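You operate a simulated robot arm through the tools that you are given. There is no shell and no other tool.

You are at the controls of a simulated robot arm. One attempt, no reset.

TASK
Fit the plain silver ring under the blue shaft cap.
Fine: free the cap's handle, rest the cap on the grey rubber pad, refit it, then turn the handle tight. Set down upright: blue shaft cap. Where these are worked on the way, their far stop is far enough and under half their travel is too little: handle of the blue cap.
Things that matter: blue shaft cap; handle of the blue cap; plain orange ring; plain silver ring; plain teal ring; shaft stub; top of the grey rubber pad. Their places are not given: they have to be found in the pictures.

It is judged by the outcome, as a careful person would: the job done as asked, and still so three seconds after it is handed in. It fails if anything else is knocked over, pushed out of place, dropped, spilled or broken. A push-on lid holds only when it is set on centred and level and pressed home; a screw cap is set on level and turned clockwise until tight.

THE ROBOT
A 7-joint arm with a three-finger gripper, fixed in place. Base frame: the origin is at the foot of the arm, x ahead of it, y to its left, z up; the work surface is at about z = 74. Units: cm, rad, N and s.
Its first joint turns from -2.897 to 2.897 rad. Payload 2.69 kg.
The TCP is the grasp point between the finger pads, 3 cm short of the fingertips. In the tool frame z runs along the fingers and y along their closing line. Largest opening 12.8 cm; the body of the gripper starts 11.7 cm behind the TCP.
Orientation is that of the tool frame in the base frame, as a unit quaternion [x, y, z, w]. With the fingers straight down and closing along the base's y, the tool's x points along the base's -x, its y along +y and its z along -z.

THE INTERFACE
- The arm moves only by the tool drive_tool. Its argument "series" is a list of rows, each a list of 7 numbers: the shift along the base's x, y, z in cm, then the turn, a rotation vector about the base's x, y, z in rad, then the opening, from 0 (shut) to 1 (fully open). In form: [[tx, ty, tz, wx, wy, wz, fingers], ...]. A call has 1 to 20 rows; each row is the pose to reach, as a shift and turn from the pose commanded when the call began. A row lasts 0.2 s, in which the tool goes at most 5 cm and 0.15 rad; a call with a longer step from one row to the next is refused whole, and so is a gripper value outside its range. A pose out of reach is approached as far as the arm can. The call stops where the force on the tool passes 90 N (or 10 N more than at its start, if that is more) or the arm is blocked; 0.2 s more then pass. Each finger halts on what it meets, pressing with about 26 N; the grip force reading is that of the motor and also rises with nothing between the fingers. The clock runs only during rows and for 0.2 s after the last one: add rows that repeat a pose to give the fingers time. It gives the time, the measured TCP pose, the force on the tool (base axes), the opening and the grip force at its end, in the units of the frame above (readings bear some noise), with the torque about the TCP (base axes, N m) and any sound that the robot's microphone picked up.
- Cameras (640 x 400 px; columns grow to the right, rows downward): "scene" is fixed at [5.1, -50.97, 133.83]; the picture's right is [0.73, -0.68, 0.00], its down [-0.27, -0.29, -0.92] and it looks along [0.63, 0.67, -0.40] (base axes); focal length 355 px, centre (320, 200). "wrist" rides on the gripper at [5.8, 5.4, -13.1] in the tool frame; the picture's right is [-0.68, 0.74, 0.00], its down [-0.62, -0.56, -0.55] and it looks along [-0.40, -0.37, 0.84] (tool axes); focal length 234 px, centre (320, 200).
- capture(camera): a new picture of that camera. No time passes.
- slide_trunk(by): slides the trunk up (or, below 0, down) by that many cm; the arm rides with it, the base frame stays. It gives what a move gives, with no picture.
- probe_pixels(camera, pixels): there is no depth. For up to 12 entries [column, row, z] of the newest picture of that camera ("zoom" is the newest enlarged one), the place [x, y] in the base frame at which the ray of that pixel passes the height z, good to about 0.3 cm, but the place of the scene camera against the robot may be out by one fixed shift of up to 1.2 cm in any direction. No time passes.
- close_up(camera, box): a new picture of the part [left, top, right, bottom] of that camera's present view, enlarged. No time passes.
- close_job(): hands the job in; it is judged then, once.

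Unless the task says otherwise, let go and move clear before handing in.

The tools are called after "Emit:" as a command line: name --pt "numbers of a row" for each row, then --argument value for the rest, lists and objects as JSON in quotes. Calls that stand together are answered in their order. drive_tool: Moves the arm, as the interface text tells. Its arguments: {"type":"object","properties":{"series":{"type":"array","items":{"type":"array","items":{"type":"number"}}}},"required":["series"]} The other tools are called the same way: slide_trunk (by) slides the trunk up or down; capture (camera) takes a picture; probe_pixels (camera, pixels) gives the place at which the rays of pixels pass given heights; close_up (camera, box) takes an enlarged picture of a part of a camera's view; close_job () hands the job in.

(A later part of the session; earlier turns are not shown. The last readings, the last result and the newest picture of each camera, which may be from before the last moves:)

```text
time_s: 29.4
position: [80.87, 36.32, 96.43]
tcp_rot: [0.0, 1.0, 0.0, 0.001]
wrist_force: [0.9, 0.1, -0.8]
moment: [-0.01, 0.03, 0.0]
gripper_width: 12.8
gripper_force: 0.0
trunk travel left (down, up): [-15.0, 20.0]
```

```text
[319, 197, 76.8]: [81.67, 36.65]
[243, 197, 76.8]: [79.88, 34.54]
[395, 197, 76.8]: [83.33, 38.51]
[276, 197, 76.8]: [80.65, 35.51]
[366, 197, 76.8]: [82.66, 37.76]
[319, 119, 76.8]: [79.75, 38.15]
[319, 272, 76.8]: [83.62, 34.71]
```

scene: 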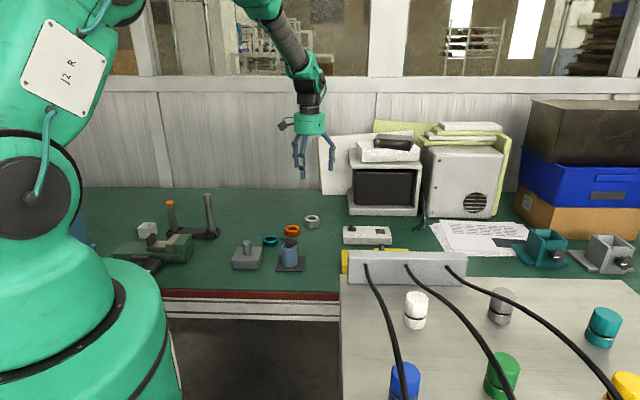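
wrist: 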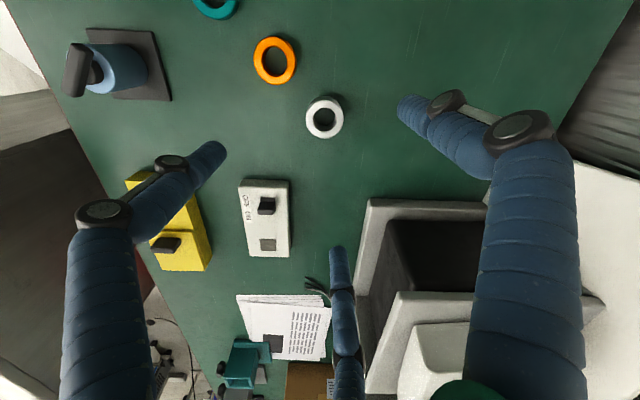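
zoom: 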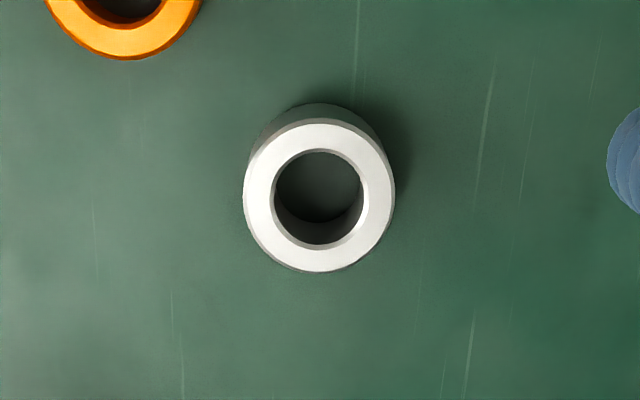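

The silver ring is centred at (81.6, 36.5), with OD about 5.3 and bore about 3.0. I'll narrow to about 7.7 cm and lower around it, keeping the tips about 1 cm above the table.

Emit:
drive_tool --pt "0.57 0.14 0 0 0 0 0.6" --pt "0.57 0.14 -3 0 0 0 0.6" --pt "0.57 0.14 -6 0 0 0 0.6" --pt "0.57 0.14 -9 0 0 0 0.6" --pt "0.57 0.14 -12 0 0 0 0.6" --pt "0.57 0.14 -14 0 0 0 0.6" --pt "0.57 0.14 -14 0 0 0 0.6"

Emit:
capture --camera "wrist"

Emit:
close_up --camera "scene" --box '[250, 150, 370, 260]'

```text
time_s: 31.0
position: [81.6, 36.41, 82.43]
tcp_rot: [-0.001, 1.0, 0.0, 0.0]
wrist_force: [0.0, -0.4, 0.3]
moment: [-0.03, 0.04, 0.01]
gripper_width: 7.68
gripper_force: 0.0
trunk travel left (down, up): [-15.0, 20.0]
```

```text
taken
```

wrist: 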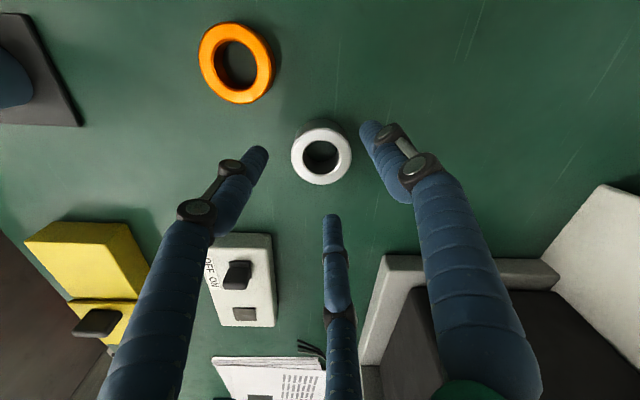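

```text
3.64 times, centred on (310, 205) of scene
```

zoom: 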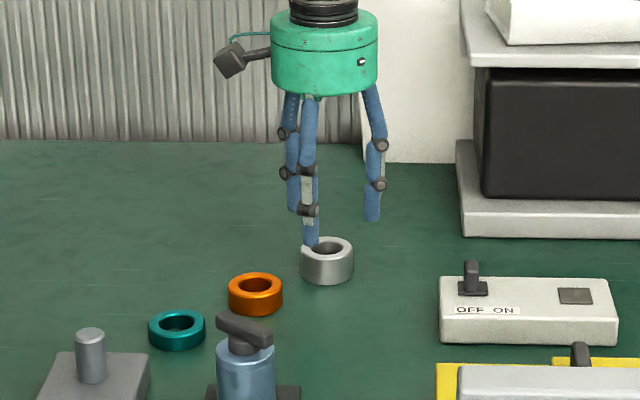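

Emit:
probe_pixels --camera "wrist" --pixels '[[369, 131, 79.6], [262, 154, 79.6], [331, 221, 79.6], [322, 156, 76.8], [292, 156, 76.8], [351, 156, 76.8], [322, 127, 76.8], [322, 185, 76.8]]'

```text
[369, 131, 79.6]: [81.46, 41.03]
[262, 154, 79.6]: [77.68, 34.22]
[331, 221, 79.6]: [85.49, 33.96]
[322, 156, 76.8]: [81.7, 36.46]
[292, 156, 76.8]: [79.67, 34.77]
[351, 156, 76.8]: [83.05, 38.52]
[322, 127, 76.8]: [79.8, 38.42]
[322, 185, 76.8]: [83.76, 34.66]
```

The three fingertips are centred on (81.6, 36.5), matching the ring. I'll go down to tips at about 75.0 and close.

Emit:
drive_tool --pt "0 0 -1.5 0 0 0 0.6" --pt "0 0 -3 0 0 0 0.6" --pt "0 0 -4.2 0 0 0 0.6" --pt "0 0 -4.2 0 0 0 0.6"

Emit:
drive_tool --pt "0 0 0 0 0 0 0.5" --pt "0 0 0 0 0 0 0.42" --pt "0 0 0 0 0 0 0.38" --pt "0 0 0 0 0 0 0.3" --pt "0 0 0 0 0 0 0.3"

Emit:
capture --camera "wrist"

Emit:
close_up --camera "scene" --box '[270, 180, 350, 250]'

```text
time_s: 32.0
position: [81.63, 36.53, 78.26]
tcp_rot: [-0.001, 1.0, 0.0, 0.0]
wrist_force: [-0.6, 0.4, 0.0]
moment: [0.0, 0.0, 0.01]
gripper_width: 7.68
gripper_force: 0.1
trunk travel left (down, up): [-15.0, 20.0]
```

```text
time_s: 33.2
position: [81.55, 36.5, 78.38]
tcp_rot: [-0.001, 1.0, 0.0, 0.0]
wrist_force: [0.6, 0.3, 0.8]
moment: [0.0, 0.0, 0.03]
gripper_width: 5.03
gripper_force: 25.5
trunk travel left (down, up): [-15.0, 20.0]
```

```text
taken
```

wrist: 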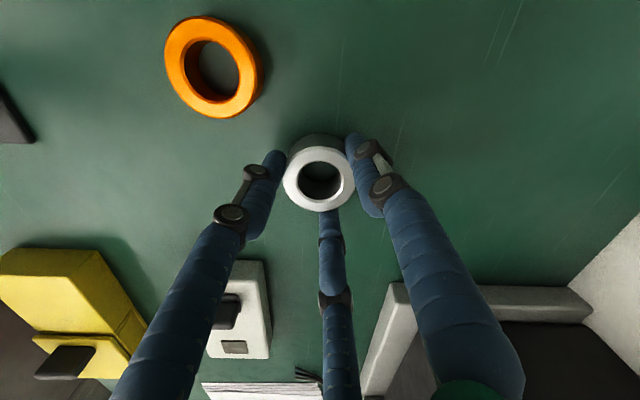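

```text
5.71 times, centred on (310, 215) of scene
```

zoom: 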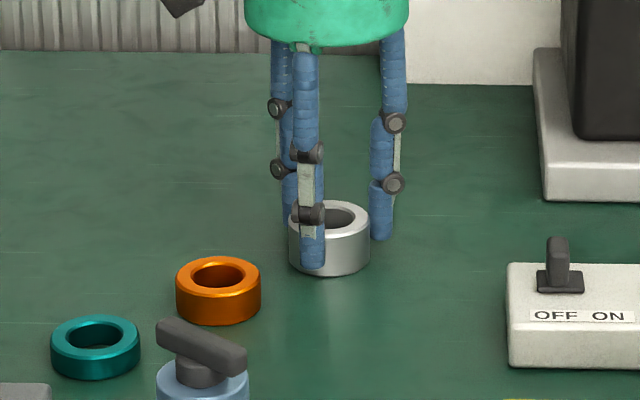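

The ring is gripped: 5.03 cm opening, 25 N. I'll lift it and check that it's level and where it sits in the hand.

Emit:
drive_tool --pt "0 0 0.5 0 0 0 0.2" --pt "0 0 1 0 0 0 0.2" --pt "0 0 2.5 0 0 0 0.2" --pt "0 0 5 0 0 0 0.2" --pt "0 0 8 0 0 0 0.2" --pt "0 0 12 0 0 0 0.2" --pt "0 0 12 0 0 0 0.2"

Emit:
close_up --camera "wrist" --box '[265, 110, 385, 230]'

Emit:
close_up --camera "scene" --box '[270, 150, 350, 220]'

```text
time_s: 34.8
position: [81.2, 36.36, 90.45]
tcp_rot: [-0.001, 1.0, 0.0, 0.0]
wrist_force: [-0.5, -0.1, -0.7]
moment: [0.02, -0.05, 0.01]
gripper_width: 5.02
gripper_force: 26.0
trunk travel left (down, up): [-15.0, 20.0]
```

```text
3.33 times, centred on (325, 170) of wrist
```

zoom: 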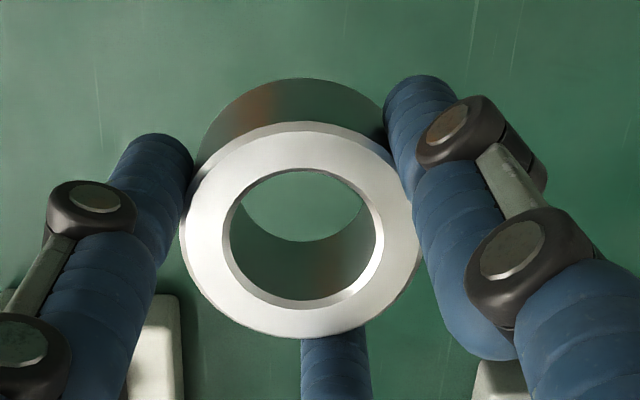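

```text
5.71 times, centred on (310, 185) of scene
```

zoom: 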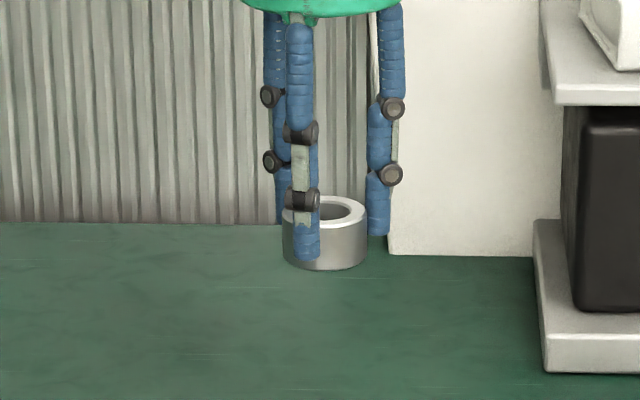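

Emit:
probe_pixels --camera "zoom" --pixels '[[301, 229, 88.8], [302, 232, 88.8], [180, 229, 88.8], [420, 229, 88.8], [301, 122, 88.8], [301, 338, 88.8], [301, 229, 88.4]]'

```text
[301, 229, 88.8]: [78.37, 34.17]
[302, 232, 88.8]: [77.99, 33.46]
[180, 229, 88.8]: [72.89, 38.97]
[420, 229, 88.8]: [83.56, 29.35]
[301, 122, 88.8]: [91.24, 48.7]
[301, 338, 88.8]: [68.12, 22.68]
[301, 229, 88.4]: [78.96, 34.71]
```

That probe used the scene zoom instead. I'll retake the wrist close-up and then probe it.

Emit:
close_up --camera "wrist" --box '[265, 110, 385, 230]'

Emit:
probe_pixels --camera "zoom" --pixels '[[301, 229, 88.8], [302, 233, 88.8], [180, 229, 88.8], [420, 229, 88.8], [301, 122, 88.8], [301, 338, 88.8], [301, 229, 88.4]]'

```text
3.33 times, centred on (325, 170) of wrist
```

zoom: 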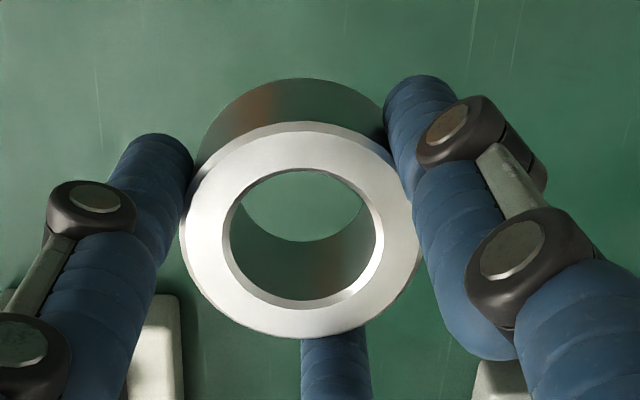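

```text
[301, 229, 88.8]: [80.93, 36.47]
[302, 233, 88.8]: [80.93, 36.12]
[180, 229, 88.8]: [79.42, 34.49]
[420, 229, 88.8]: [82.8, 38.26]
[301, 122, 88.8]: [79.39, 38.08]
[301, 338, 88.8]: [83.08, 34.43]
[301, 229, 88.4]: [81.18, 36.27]
```

The ring sits level and centred at the tool point to within about 0.1 cm. I'll carry it over the stub at (51.45, 32.0) and look before lowering.

Emit:
drive_tool --pt "-3.5 -0.5 0 0 0 0 0.2" --pt "-7 -1 0 0 0 0 0.2" --pt "-10.5 -1.5 0 0 0 0 0.2" --pt "-14 -2 0 0 0 0 0.2" --pt "-17.5 -2.5 0 0 0 0 0.2" --pt "-21 -3 0 0 0 0 0.2" --pt "-24.5 -3.5 0 0 0 0 0.2" --pt "-28 -4 0 0 0 0 0.2" --pt "-30.1 -4.5 0 0 0 0 0.2" --pt "-30.1 -4.5 -3 0 0 0 0.2" --pt "-30.1 -4.5 -5 0 0 0 0.2" --pt "-30.1 -4.5 -5 0 0 0 0.2"

Emit:
close_up --camera "scene" --box '[206, 204, 296, 274]'

Emit:
close_up --camera "wrist" --box '[265, 110, 385, 230]'

Emit:
probe_pixels --camera "zoom" --pixels '[[301, 229, 83.8], [180, 229, 83.8], [420, 229, 83.8], [301, 122, 83.8], [301, 338, 83.8]]'

```text
time_s: 37.4
position: [51.42, 32.12, 85.23]
tcp_rot: [-0.001, 1.0, 0.0, 0.0]
wrist_force: [0.3, -0.5, -0.4]
moment: [0.0, 0.02, 0.02]
gripper_width: 5.01
gripper_force: 26.1
trunk travel left (down, up): [-15.0, 20.0]
```

```text
5.71 times, centred on (251, 239) of scene
```

zoom: 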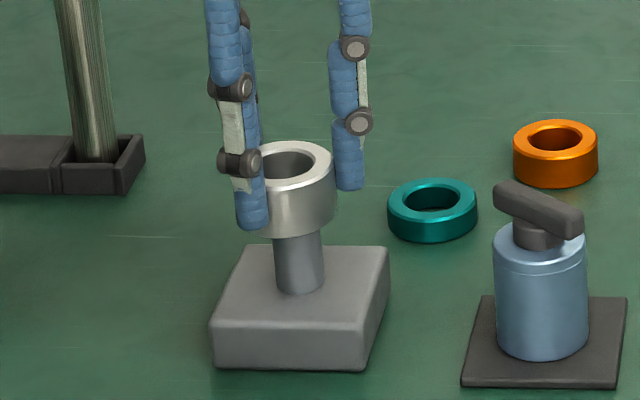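

```text
3.33 times, centred on (325, 170) of wrist
```

zoom: 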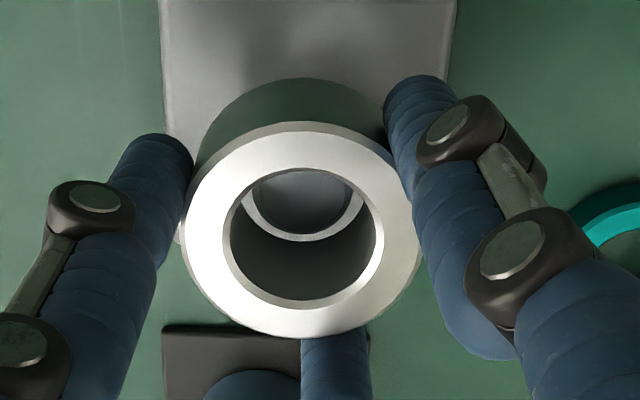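

```text
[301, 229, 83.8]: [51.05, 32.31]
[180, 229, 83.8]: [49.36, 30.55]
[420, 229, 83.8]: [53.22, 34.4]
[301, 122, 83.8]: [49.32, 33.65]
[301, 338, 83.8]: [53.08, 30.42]
```

The stub top is visible through the bore. The columns agree at about 301, but both cameras suggest the ring is about 0.4 cm off along (−x, +y). I'll shift by (+0.28, −0.27) and recheck.

Emit:
drive_tool --pt "0.28 -0.27 0 0 0 0 0.2" --pt "0.28 -0.27 0 0 0 0 0.2" --pt "0.28 -0.27 0 0 0 0 0.2"

Emit:
close_up --camera "scene" --box '[226, 214, 276, 264]'

Emit:
close_up --camera "wrist" --box '[290, 140, 350, 210]'

```text
time_s: 38.2
position: [51.53, 31.73, 85.24]
tcp_rot: [-0.001, 1.0, 0.0, 0.0]
wrist_force: [0.4, -0.3, -1.1]
moment: [-0.02, 0.01, -0.01]
gripper_width: 5.06
gripper_force: 26.2
trunk travel left (down, up): [-15.0, 20.0]
```

```text
8.00 times, centred on (251, 239) of scene
```

zoom: 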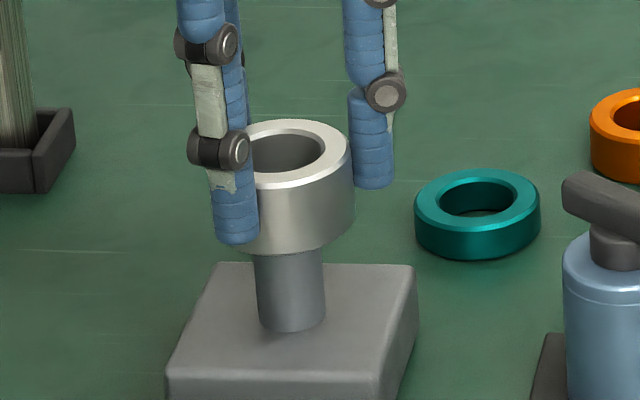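

```text
5.71 times, centred on (320, 175) of wrist
```

zoom: 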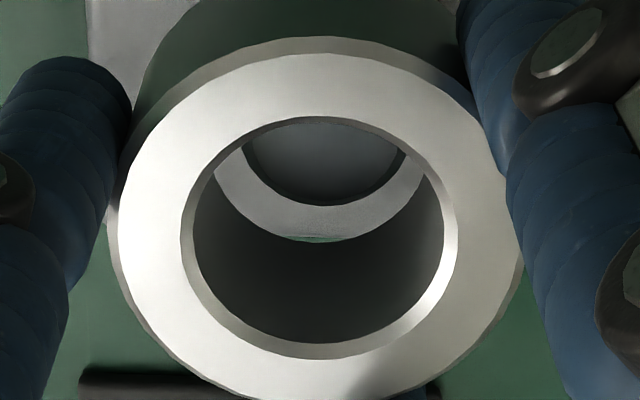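

In both views the stub is now concentric with the bore: the gap below the stub edge is 37 px, against 38 px expected when centred. I'll lower gently and watch the force.

Emit:
drive_tool --pt "0 0 -0.3 0 0 0 0.2" --pt "0 0 -0.6 0 0 0 0.2" --pt "0 0 -0.9 0 0 0 0.2" --pt "0 0 -1.2 0 0 0 0.2"

Emit:
close_up --camera "scene" --box '[226, 214, 276, 264]'

Emit:
close_up --camera "wrist" --box '[290, 140, 350, 210]'

```text
time_s: 39.2
position: [51.71, 31.63, 84.09]
tcp_rot: [-0.001, 1.0, 0.001, 0.0]
wrist_force: [-0.5, -0.1, -0.5]
moment: [-0.02, -0.03, -0.02]
gripper_width: 5.02
gripper_force: 25.5
trunk travel left (down, up): [-15.0, 20.0]
```

```text
8.00 times, centred on (251, 239) of scene
```

zoom: 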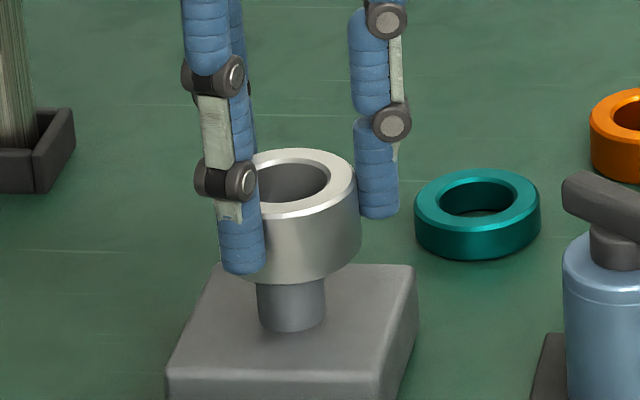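

```text
5.71 times, centred on (320, 175) of wrist
```

zoom: 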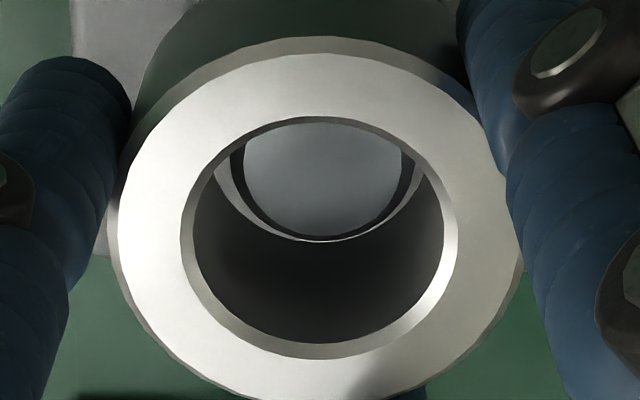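

No contact force, and the stub has already entered the bore. I'll nudge back slightly by (−0.1, +0.1) and keep lowering.

Emit:
drive_tool --pt "-0.08 0.08 -0.3 0 0 0 0.2" --pt "-0.08 0.08 -0.6 0 0 0 0.2" --pt "-0.08 0.08 -0.9 0 0 0 0.2" --pt "-0.08 0.08 -1.2 0 0 0 0.2" --pt "-0.08 0.08 -1.5 0 0 0 0.2" --pt "-0.08 0.08 -1.8 0 0 0 0.2"

Emit:
close_up --camera "scene" --box '[226, 214, 276, 264]'

Emit:
close_up --camera "wrist" --box '[290, 140, 350, 210]'

```text
time_s: 40.6
position: [51.58, 31.81, 82.18]
tcp_rot: [-0.001, 1.0, 0.0, 0.0]
wrist_force: [0.7, 0.0, -1.0]
moment: [-0.01, 0.0, 0.02]
gripper_width: 5.01
gripper_force: 26.2
trunk travel left (down, up): [-15.0, 20.0]
```

```text
8.00 times, centred on (251, 239) of scene
```

zoom: 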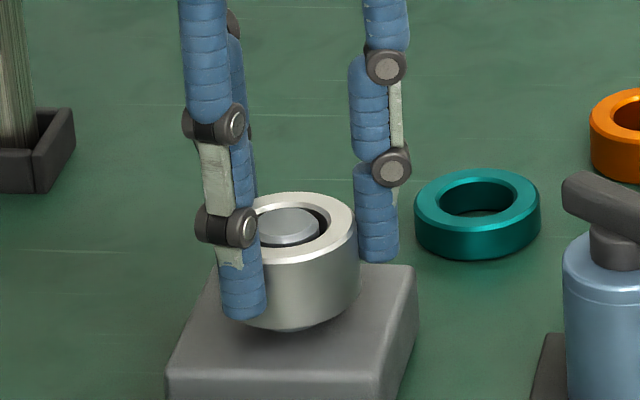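

```text
5.71 times, centred on (320, 175) of wrist
```

zoom: 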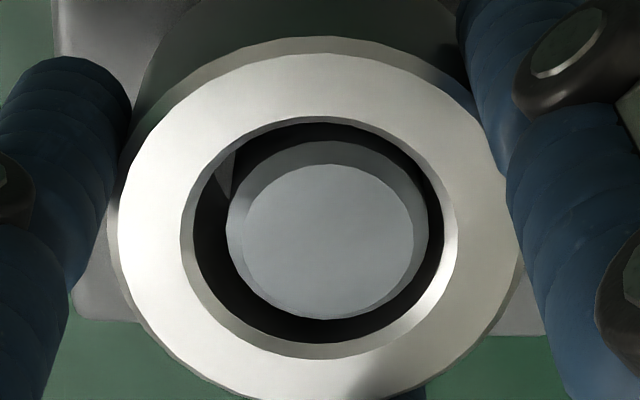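

The stub is nicely inside the bore, about 0.1 cm to its right. I'll centre a touch and lower the remaining ~1.2 cm to contact.

Emit:
drive_tool --pt "0.07 0.08 -0.3 0 0 0 0.2" --pt "0.07 0.08 -0.6 0 0 0 0.2" --pt "0.07 0.08 -0.8 0 0 0 0.2" --pt "0.07 0.08 -1.0 0 0 0 0.2"

```text
time_s: 41.6
position: [51.71, 31.83, 81.16]
tcp_rot: [-0.001, 1.0, -0.001, 0.0]
wrist_force: [0.2, -0.7, 1.3]
moment: [0.0, 0.06, 0.02]
gripper_width: 5.0
gripper_force: 26.1
trunk travel left (down, up): [-15.0, 20.0]
```

Emit:
drive_tool --pt "0 0 -0.1 0 0 0 0.2" --pt "0 0 -0.2 0 0 0 0.2"

Emit:
close_up --camera "scene" --box '[226, 214, 276, 264]'

Emit:
close_up --camera "wrist" --box '[290, 140, 350, 210]'

```text
time_s: 42.2
position: [51.8, 31.78, 81.22]
tcp_rot: [-0.001, 1.0, 0.001, 0.002]
wrist_force: [-4.0, -8.1, 23.4]
moment: [-0.26, 0.09, -0.02]
gripper_width: 5.02
gripper_force: 26.1
trunk travel left (down, up): [-15.0, 20.0]
```

```text
8.00 times, centred on (251, 239) of scene
```

zoom: 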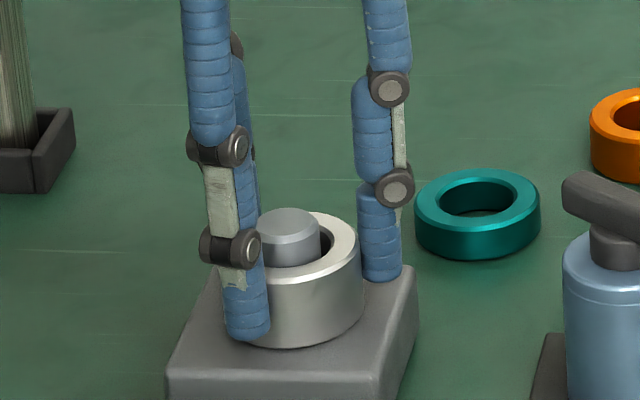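

```text
5.71 times, centred on (320, 175) of wrist
```

zoom: 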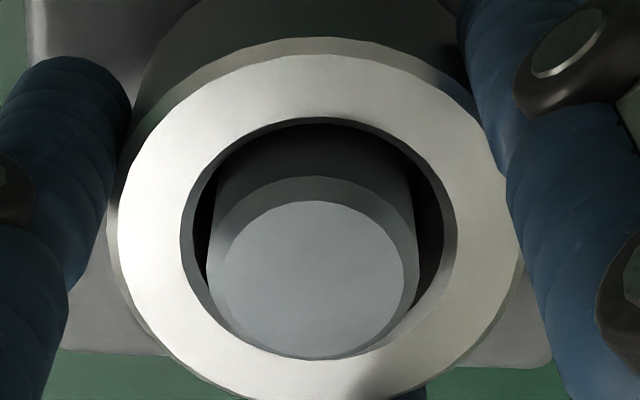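

The ring is seated (23 N contact) with the stub sticking out about 0.9 cm. I'll ease off, open and rise.

Emit:
drive_tool --pt "-0.1 0.05 0.15 0 0 0 0.2" --pt "-0.1 0.05 0.15 0 0 0 0.45" --pt "-0.1 0.05 0.15 0 0 0 0.6" --pt "-0.1 0.05 0.15 0 0 0 0.6" --pt "-0.1 0.05 2 0 0 0 0.6" --pt "-0.1 0.05 5 0 0 0 0.6" --pt "-0.1 0.05 9 0 0 0 0.6" --pt "-0.1 0.05 13 0 0 0 0.6" --pt "-0.1 0.05 16 0 0 0 0.6" --pt "-0.1 0.05 16 0 0 0 0.6"

Emit:
close_up --camera "scene" --box '[226, 214, 306, 274]'

Emit:
capture --camera "wrist"

Emit:
close_up --camera "wrist" --box '[270, 80, 380, 200]'

```text
time_s: 44.4
position: [51.74, 31.65, 97.28]
tcp_rot: [-0.001, 1.0, 0.0, 0.0]
wrist_force: [0.1, 0.0, 0.0]
moment: [0.03, -0.05, 0.01]
gripper_width: 7.7
gripper_force: 0.2
trunk travel left (down, up): [-15.0, 20.0]
```

```text
6.67 times, centred on (266, 244) of scene
```

zoom: 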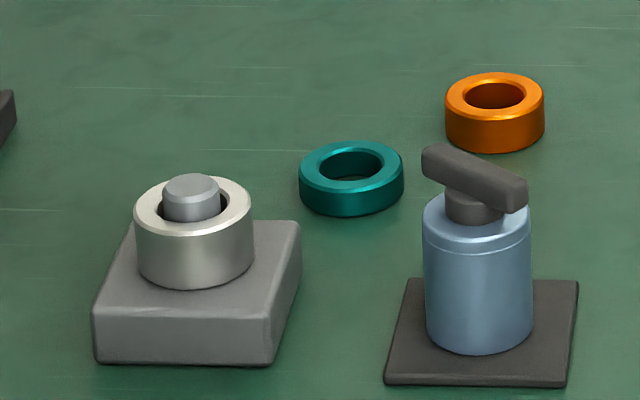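

```text
taken
```

wrist: 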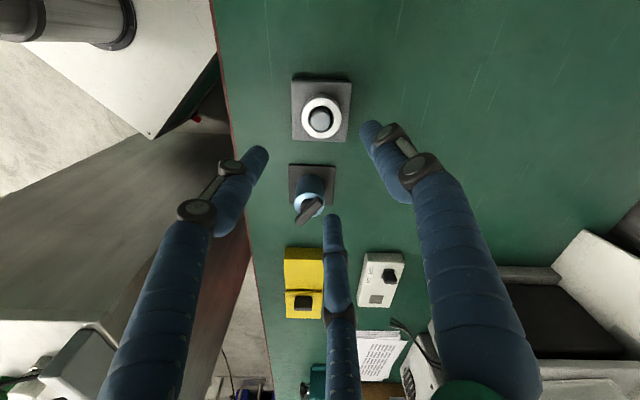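

```text
3.33 times, centred on (325, 140) of wrist
```

zoom: 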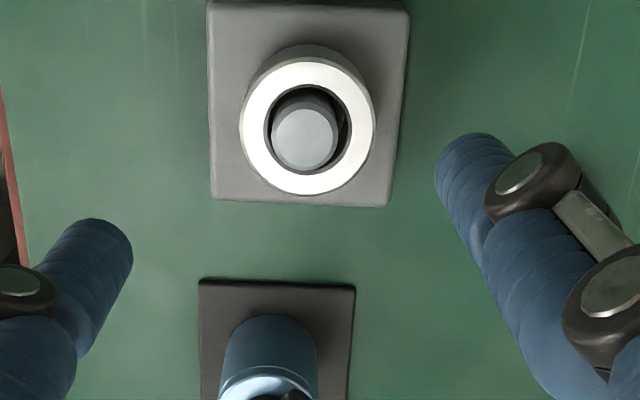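

The ring sits flat on the block around the stub, and the cap stands on the pad. I'll move above the cap with the tool turned back to +1.70 rad, across the bar, and take a view.

Emit:
drive_tool --pt "0.7 -0.8 0 0 0 0.14 0.6" --pt "1.4 -1.6 0 0 0 0.28 0.6" --pt "2.1 -2.4 0 0 0 0.42 0.6" --pt "2.8 -3.3 0 0 0 0.56 0.6" --pt "3.5 -4.1 0 0 0 0.7 0.6" --pt "4.2 -5 0 0 0 0.84 0.6" --pt "4.9 -5.8 0 0 0 0.98 0.6" --pt "5.6 -6.6 0 0 0 1.12 0.6" --pt "6.3 -7.4 0 0 0 1.26 0.6" --pt "7.0 -8.2 0 0 0 1.4 0.6" --pt "7.8 -9.1 0 0 0 1.54 0.6" --pt "8.56 -9.94 0 0 0 1.67 0.6" --pt "8.56 -9.94 -2 0 0 1.67 0.6" --pt "8.56 -9.94 -5 0 0 1.67 0.6" --pt "8.56 -9.94 -5 0 0 1.67 0.6"

Emit:
capture --camera "wrist"

Emit:
close_up --camera "wrist" --box '[270, 60, 390, 180]'

```text
time_s: 47.6
position: [60.28, 21.82, 91.97]
tcp_rot: [0.742, -0.67, 0.0, 0.0]
wrist_force: [-0.5, 0.0, -0.1]
moment: [0.01, 0.06, 0.01]
gripper_width: 7.66
gripper_force: 0.0
trunk travel left (down, up): [-15.0, 20.0]
```

```text
taken
```

wrist: 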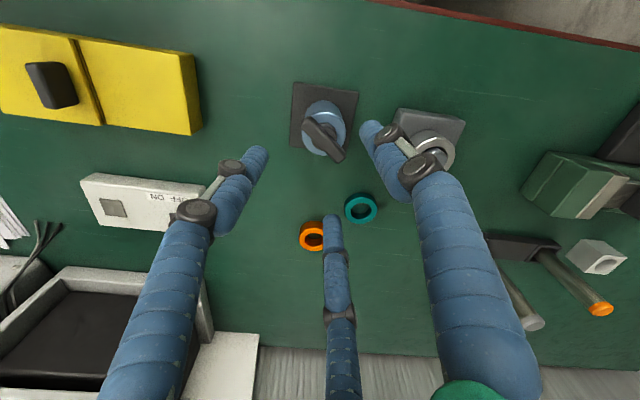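

```text
3.33 times, centred on (330, 120) of wrist
```

zoom: 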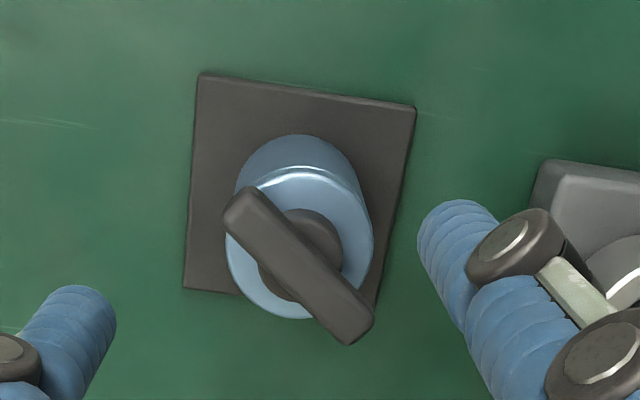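

Emit:
probe_pixels --camera "zoom" --pixels '[[246, 210, 82.4], [352, 320, 82.4], [299, 265, 82.4], [299, 242, 80.2]]'

Emit:
drive_tool --pt "0 0 -2.5 0 0 0.03 0.5" --pt "0 0 -5 0 0 0.03 0.4" --pt "0 0 -7 0 0 0.03 0.4" --pt "0 0 -7.6 0 0 0.03 0.4" --pt "0 0 -7.6 0 0 0.03 0.4"

Emit:
close_up --camera "wrist" --box '[250, 60, 410, 220]'

```text
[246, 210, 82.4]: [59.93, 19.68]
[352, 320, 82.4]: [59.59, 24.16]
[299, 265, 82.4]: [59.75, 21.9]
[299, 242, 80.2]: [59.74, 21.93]
```

```text
time_s: 48.8
position: [60.11, 21.81, 84.45]
tcp_rot: [0.752, -0.659, 0.0, 0.0]
wrist_force: [-0.3, 0.0, -0.6]
moment: [0.04, 0.01, 0.01]
gripper_width: 5.13
gripper_force: 0.1
trunk travel left (down, up): [-15.0, 20.0]
```

```text
2.50 times, centred on (330, 140) of wrist
```

zoom: 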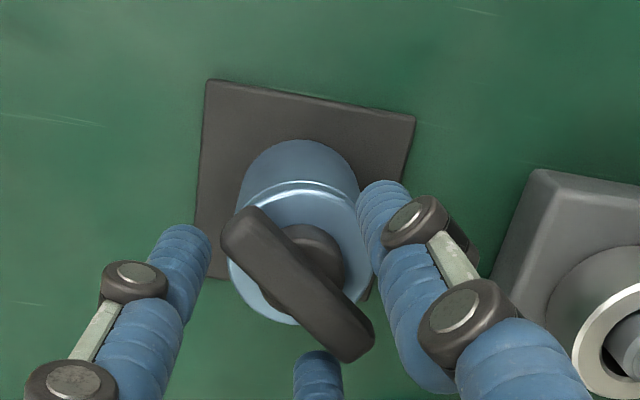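

The hand straddles the bar. I'll close on it.

Emit:
drive_tool --pt "0 0 0 0 0 0 0.3" --pt "0 0 0 0 0 0 0.22" --pt "0 0 0 0 0 0 0.1" --pt "0 0 0 0 0 0 0.0" --pt "0 0 0 0 0 0 0.0"

Emit:
close_up --camera "wrist" --box '[250, 60, 410, 220]'

Emit:
close_up --camera "scene" --box '[246, 204, 336, 284]'

```text
time_s: 50.0
position: [59.95, 21.86, 84.5]
tcp_rot: [0.752, -0.659, 0.001, 0.0]
wrist_force: [0.5, 0.3, -2.8]
moment: [0.03, 0.0, 0.04]
gripper_width: 2.28
gripper_force: 26.4
trunk travel left (down, up): [-15.0, 20.0]
```

```text
2.50 times, centred on (330, 140) of wrist
```

zoom: 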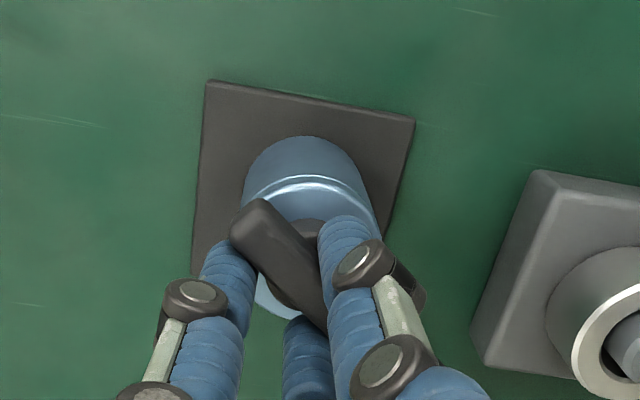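

```text
5.00 times, centred on (291, 244) of scene
```

zoom: 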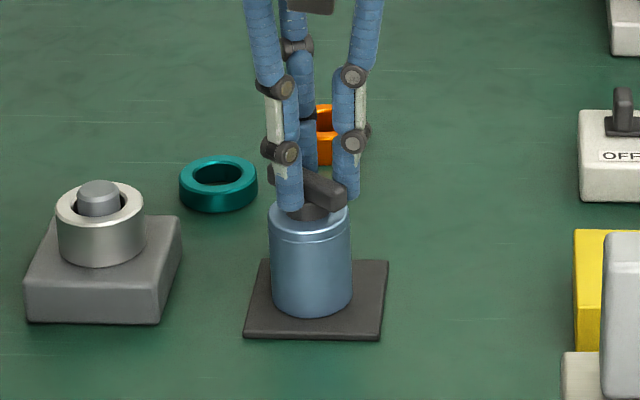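

The bar is gripped, 2.28 cm again. I'll lift and carry the cap to just above the stub. In the hand its axis sits about (−0.55, +0.2) from the tool point.

Emit:
drive_tool --pt "0 0 1 0 0 0 0.0" --pt "0 0 3 0 0 0 0.0" --pt "0 0 6 0 0 0 0.0" --pt "0 0 9 0 0 0 0.0" --pt "-1.5 1.8 10 0 0 0 0.0" --pt "-3 3.6 10 0 0 0 0.0" --pt "-4.5 5.4 10 0 0 0 0.0" --pt "-6 7.2 10 0 0 0 0.0" --pt "-7.5 9 10 0 0 0 0.0" --pt "-8.23 9.75 10 0 0 0 0.0" --pt "-8.23 9.75 9 0 0 0 0.0" --pt "-8.23 9.75 9 0 0 0 0.0"

Emit:
close_up --camera "scene" --box '[221, 204, 281, 264]'

Emit:
close_up --camera "wrist" --box '[270, 70, 390, 170]'

```text
time_s: 52.6
position: [51.66, 31.52, 93.5]
tcp_rot: [0.751, -0.66, 0.0, 0.0]
wrist_force: [0.5, -1.1, -2.2]
moment: [0.01, 0.03, 0.01]
gripper_width: 2.26
gripper_force: 26.2
trunk travel left (down, up): [-15.0, 20.0]
```

```text
6.67 times, centred on (251, 234) of scene
```

zoom: 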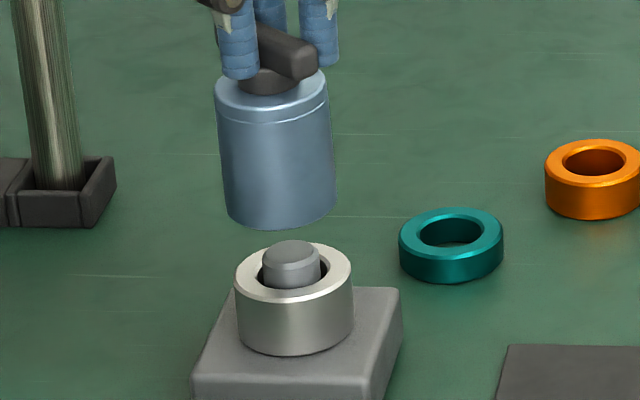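

```text
4.00 times, centred on (330, 120) of wrist
```

zoom: 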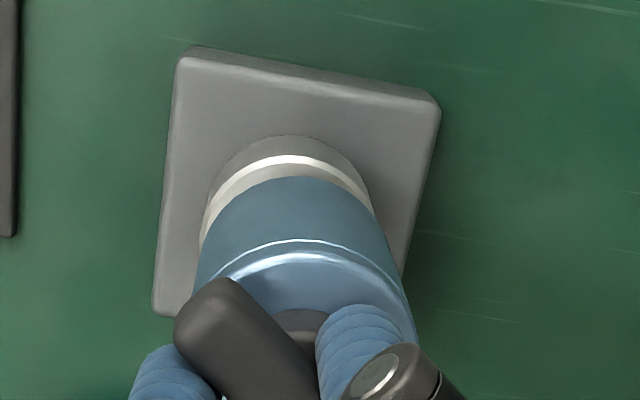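

Measured from both views, the cap looks about 0.3 cm off along (−x, +y). I'll probe the cap's rim points in the wrist zoom to fix its axis.

Emit:
probe_pixels --camera "zoom" --pixels '[[303, 240, 89.1], [193, 290, 89.1], [307, 343, 89.1], [416, 335, 89.1], [305, 177, 83.3], [207, 225, 83.3], [378, 215, 83.3], [290, 156, 79.6], [204, 225, 79.6], [373, 200, 79.6]]'

Emit:
close_up --camera "wrist" --box '[290, 100, 370, 160]'

```text
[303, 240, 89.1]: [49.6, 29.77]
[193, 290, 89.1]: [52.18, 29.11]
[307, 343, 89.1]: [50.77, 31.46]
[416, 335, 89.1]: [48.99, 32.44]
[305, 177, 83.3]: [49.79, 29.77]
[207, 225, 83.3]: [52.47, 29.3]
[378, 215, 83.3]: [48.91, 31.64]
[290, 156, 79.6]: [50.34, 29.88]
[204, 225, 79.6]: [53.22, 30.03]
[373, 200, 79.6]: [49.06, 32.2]
```

```text
6.67 times, centred on (330, 130) of wrist
```

zoom: 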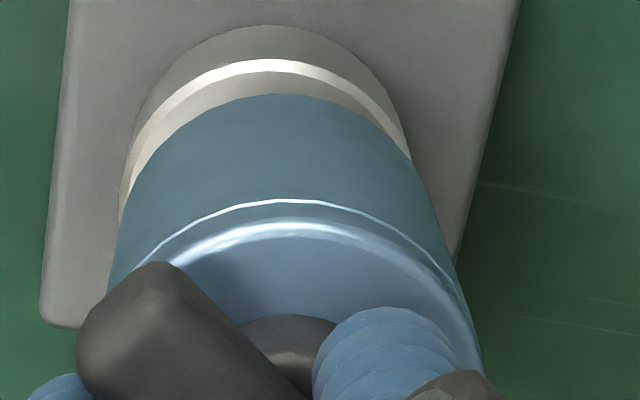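

The estimates agree the cap must move roughly (+0.4, +0.1). I'll shift, lower to about 0.6 cm above the stub, and compare again where parallax is smaller.

Emit:
drive_tool --pt "0.4 0.1 0 0 0 0 0.0" --pt "0.4 0.1 -0.8 0 0 0 0.0" --pt "0.4 0.1 -1.6 0 0 0 0.0" --pt "0.4 0.1 -1.9 0 0 0 0.0" --pt "0.4 0.1 -1.9 0 0 0 0.0"

Emit:
close_up --camera "scene" --box '[226, 214, 276, 264]'

Emit:
close_up --camera "wrist" --box '[290, 90, 370, 150]'

```text
time_s: 53.8
position: [52.14, 31.71, 91.55]
tcp_rot: [0.752, -0.659, 0.0, 0.0]
wrist_force: [0.4, 0.4, -2.0]
moment: [0.0, -0.02, -0.01]
gripper_width: 2.25
gripper_force: 25.8
trunk travel left (down, up): [-15.0, 20.0]
```

```text
8.00 times, centred on (251, 239) of scene
```

zoom: 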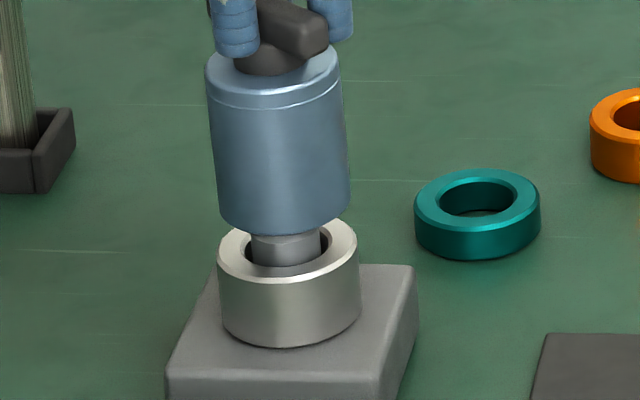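

```text
6.67 times, centred on (330, 120) of wrist
```

zoom: 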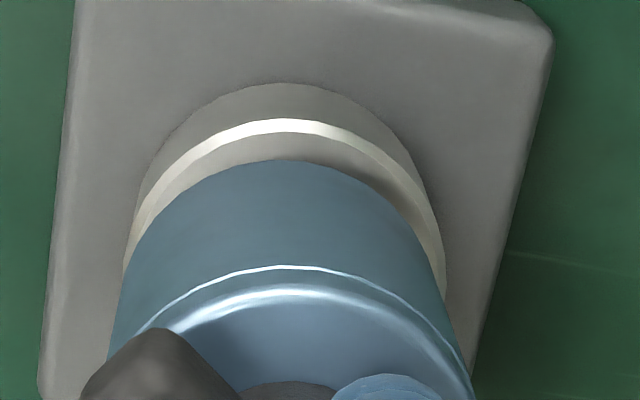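

At this height the cap, ring and stub columns line up in the scene (284.5 against 284 expected), and the wrist geometry agrees to about 0.1 cm. I'll lower slowly, watching the forces.

Emit:
drive_tool --pt "-0.06 -0.08 -0.2 0 0 0 0.0" --pt "-0.06 -0.08 -0.4 0 0 0 0.0" --pt "-0.06 -0.08 -0.6 0 0 0 0.0" --pt "-0.06 -0.08 -0.8 0 0 0 0.0"

Emit:
close_up --camera "scene" --box '[226, 214, 276, 264]'

```text
time_s: 54.8
position: [52.18, 31.78, 90.74]
tcp_rot: [0.751, -0.66, 0.001, 0.0]
wrist_force: [0.6, 0.2, -2.2]
moment: [-0.02, -0.03, -0.04]
gripper_width: 2.25
gripper_force: 25.6
trunk travel left (down, up): [-15.0, 20.0]
```

```text
8.00 times, centred on (251, 239) of scene
```

zoom: 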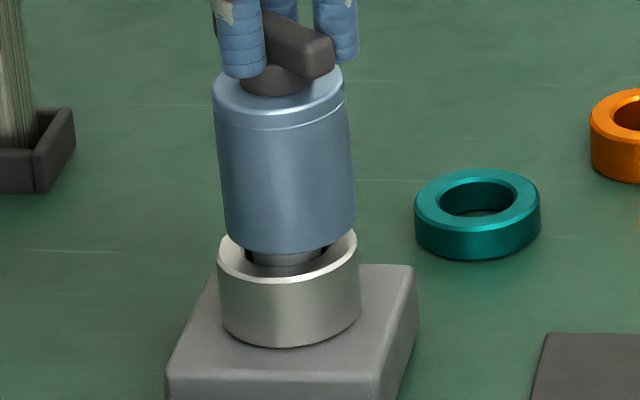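

No contact yet, but the cap has drifted about 5 px (0.2 cm) to the right. I'll correct by (−0.12, +0.12) and look again.

Emit:
drive_tool --pt "-0.12 0.12 0 0 0 0 0.0" --pt "-0.12 0.12 0 0 0 0 0.0" --pt "-0.12 0.12 0 0 0 0 0.0"

Emit:
close_up --camera "scene" --box '[226, 214, 276, 264]'

Emit:
close_up --camera "wrist" --box '[290, 90, 370, 150]'

```text
time_s: 55.6
position: [52.06, 31.87, 90.72]
tcp_rot: [0.751, -0.66, -0.001, 0.0]
wrist_force: [-0.6, 0.2, -1.6]
moment: [0.0, -0.03, 0.0]
gripper_width: 2.22
gripper_force: 26.0
trunk travel left (down, up): [-15.0, 20.0]
```

```text
8.00 times, centred on (251, 239) of scene
```

zoom: 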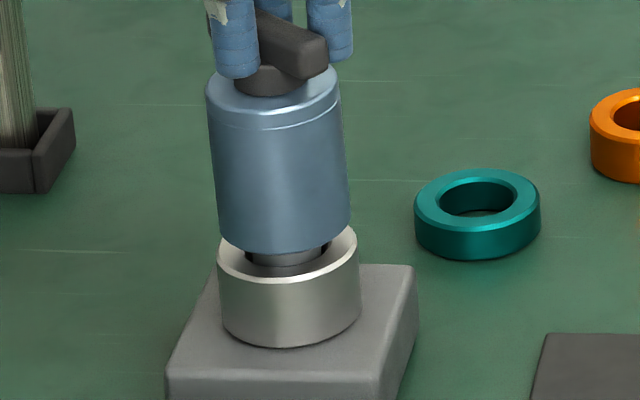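

```text
6.67 times, centred on (330, 120) of wrist
```

zoom: 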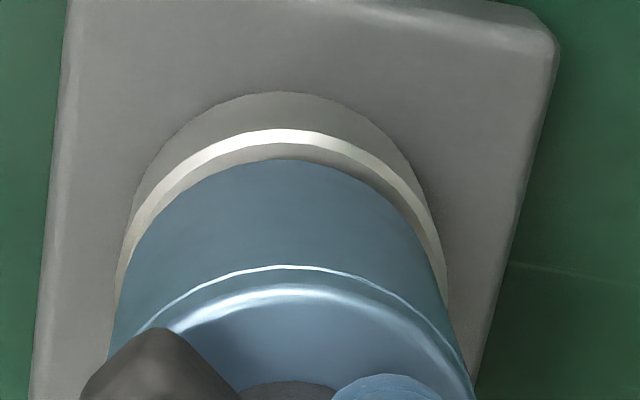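

The cap, ring and stub are concentric to about 0.1 cm. I'll lower further in small steps.

Emit:
drive_tool --pt "0.0 -0.06 -0.15 0 0 0 0.0" --pt "0.0 -0.06 -0.3 0 0 0 0.0" --pt "0.0 -0.06 -0.45 0 0 0 0.0"

Emit:
close_up --camera "scene" --box '[226, 214, 276, 264]'

```text
time_s: 56.4
position: [52.16, 31.73, 90.27]
tcp_rot: [0.752, -0.659, 0.0, -0.001]
wrist_force: [0.5, 0.3, -1.4]
moment: [0.04, -0.02, -0.01]
gripper_width: 2.28
gripper_force: 26.4
trunk travel left (down, up): [-15.0, 20.0]
```

```text
8.00 times, centred on (251, 239) of scene
```

zoom: 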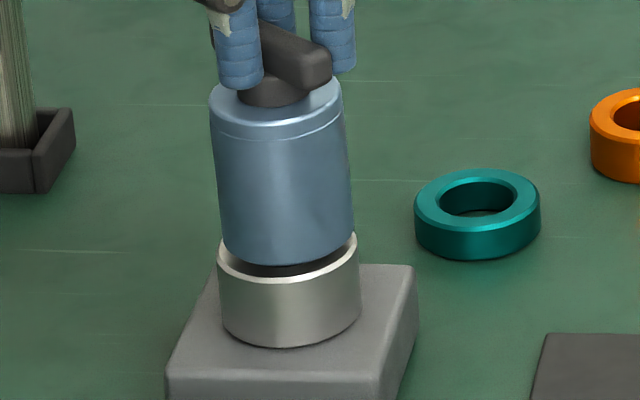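

Emit:
drive_tool --pt "0.0 0 -0.15 0 0 0 0.0" --pt "0.0 0 -0.3 0 0 0 0.0" --pt "0.0 0 -0.4 0 0 0 0.0"

Emit:
close_up --camera "scene" --box '[226, 214, 276, 264]'

```text
time_s: 57.2
position: [52.29, 31.72, 89.86]
tcp_rot: [0.752, -0.659, 0.0, -0.001]
wrist_force: [0.6, -0.6, 3.1]
moment: [-0.15, 0.08, -0.02]
gripper_width: 2.24
gripper_force: 26.3
trunk travel left (down, up): [-15.0, 20.0]
```

```text
8.00 times, centred on (251, 239) of scene
```

zoom: 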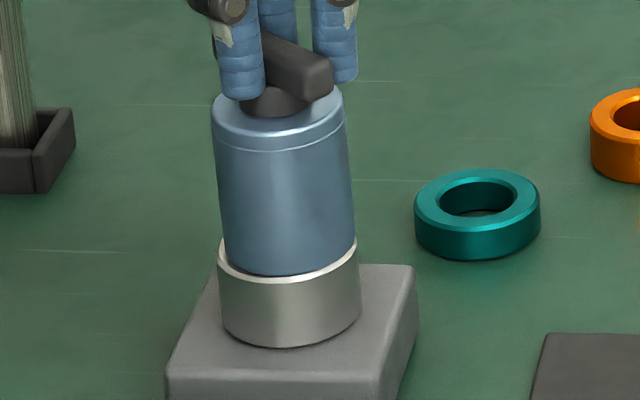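

Emit:
drive_tool --pt "0.0 0 -0.1 0 0 0 0.0" --pt "0.0 0 -0.2 0 0 0 0.0"

Emit:
close_up --camera "scene" --box '[236, 224, 270, 264]'

Emit:
close_up --camera "wrist" --box '[290, 90, 370, 150]'

```text
time_s: 57.8
position: [52.22, 31.84, 89.88]
tcp_rot: [0.752, -0.659, 0.0, -0.002]
wrist_force: [3.0, -5.5, 29.8]
moment: [-0.76, 0.19, -0.01]
gripper_width: 2.25
gripper_force: 26.2
trunk travel left (down, up): [-15.0, 20.0]
```

```text
10.00 times, centred on (253, 244) of scene
```

zoom: 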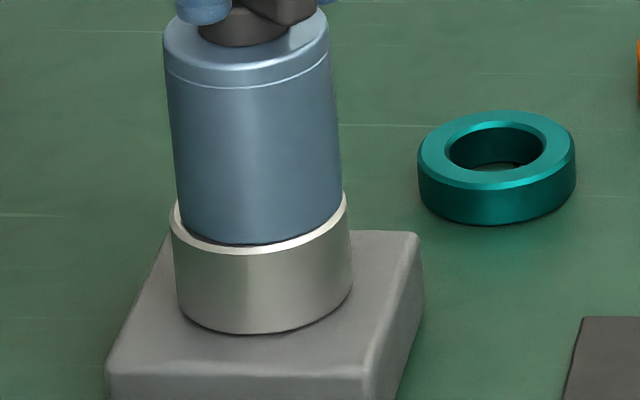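

```text
6.67 times, centred on (330, 120) of wrist
```

zoom: 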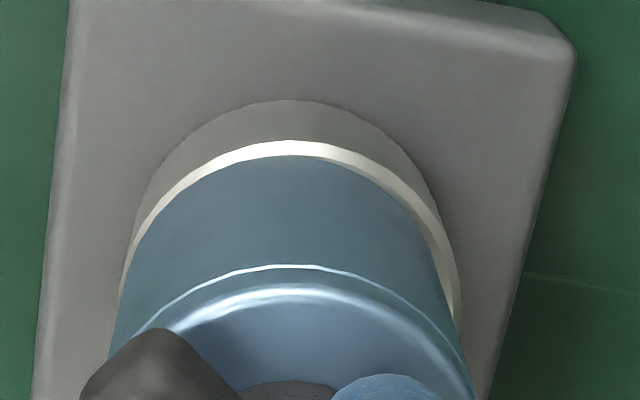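

Contact is about 30 N at the expected height, so the cap is seated level on the ring around the stub. I'll ease the down-force and begin turning clockwise, moving the tool point around the axis.

Emit:
drive_tool --pt "0.0 0 0.08 0 0 0 0.0" --pt "-0.03 -0.06 0.08 0 0 -0.1 0.0" --pt "-0.06 -0.12 0.08 0 0 -0.2 0.0" --pt "-0.1 -0.18 0.08 0 0 -0.3 0.0"

```text
time_s: 58.8
position: [52.12, 31.64, 89.88]
tcp_rot: [-0.645, 0.764, 0.0, 0.002]
wrist_force: [7.9, 3.0, 37.4]
moment: [0.51, -0.04, -0.05]
gripper_width: 2.26
gripper_force: 25.8
trunk travel left (down, up): [-15.0, 20.0]
```

Emit:
drive_tool --pt "0.03 0 0.15 0 0 0 0.0" --pt "0.03 0 0.15 0 0 0 0.0"

Emit:
close_up --camera "scene" --box '[226, 214, 276, 264]'

Emit:
close_up --camera "wrist" --box '[250, 60, 410, 220]'

```text
time_s: 59.4
position: [51.99, 31.52, 89.98]
tcp_rot: [-0.645, 0.765, 0.001, -0.001]
wrist_force: [6.9, 2.7, 26.6]
moment: [0.46, -0.11, -0.04]
gripper_width: 2.26
gripper_force: 25.5
trunk travel left (down, up): [-15.0, 20.0]
```

```text
8.00 times, centred on (251, 239) of scene
```

zoom: 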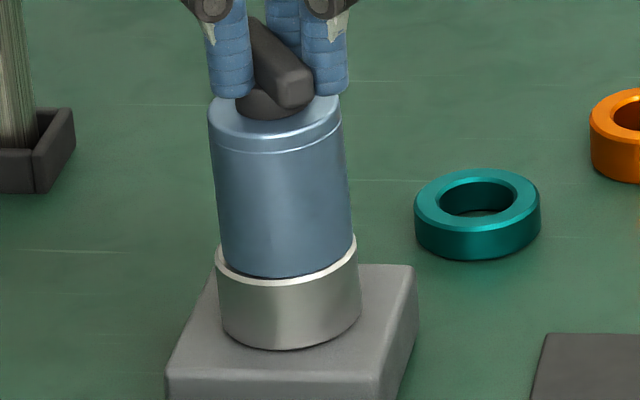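

```text
2.50 times, centred on (330, 140) of wrist
```

zoom: 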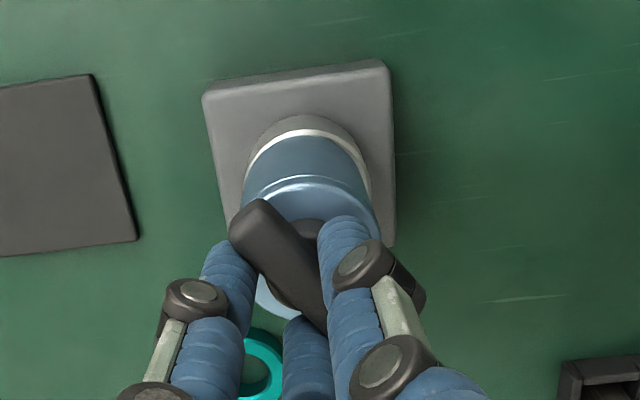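

The handle follows the tool. I'll lighten the press a little more and continue clockwise.

Emit:
drive_tool --pt "0.0 0 0.08 0 0 0 0.0" --pt "-0.03 -0.05 0.08 0 0 -0.1 0.0" --pt "-0.06 -0.1 0.08 0 0 -0.2 0.0" --pt "-0.1 -0.16 0.08 0 0 -0.3 0.0"

```text
time_s: 60.4
position: [51.64, 31.48, 89.91]
tcp_rot: [-0.523, 0.852, 0.0, -0.001]
wrist_force: [1.0, -0.9, 2.9]
moment: [-0.03, 0.01, -0.01]
gripper_width: 2.26
gripper_force: 26.1
trunk travel left (down, up): [-15.0, 20.0]
```

Emit:
drive_tool --pt "-0.04 -0.02 -0.04 0 0 -0.1 0.0" --pt "-0.09 -0.05 -0.04 0 0 -0.2 0.0" --pt "-0.14 -0.08 -0.04 0 0 -0.3 0.0"

Emit:
close_up --camera "scene" --box '[226, 214, 276, 264]'

Emit:
close_up --camera "wrist" --box '[250, 60, 410, 220]'

```text
time_s: 61.2
position: [51.82, 31.29, 89.9]
tcp_rot: [-0.389, 0.921, 0.0, -0.001]
wrist_force: [1.7, -0.8, -1.7]
moment: [-0.02, 0.0, 0.01]
gripper_width: 2.24
gripper_force: 26.0
trunk travel left (down, up): [-15.0, 20.0]
```

```text
8.00 times, centred on (251, 239) of scene
```

zoom: 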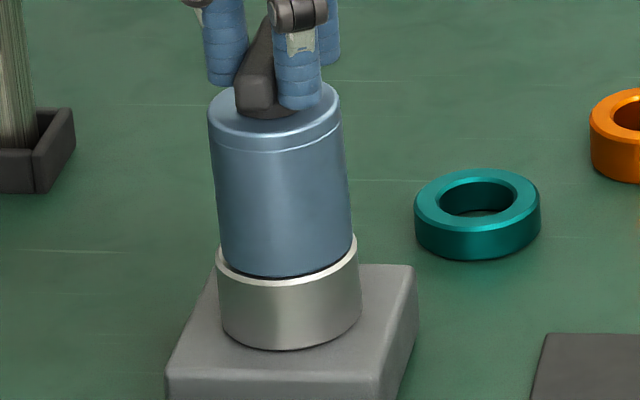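

```text
2.50 times, centred on (330, 140) of wrist
```

zoom: 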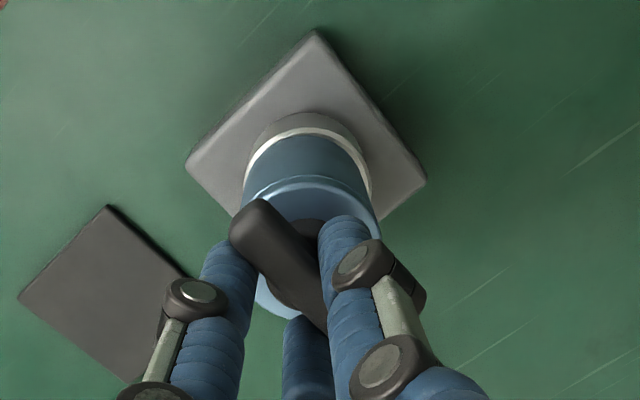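

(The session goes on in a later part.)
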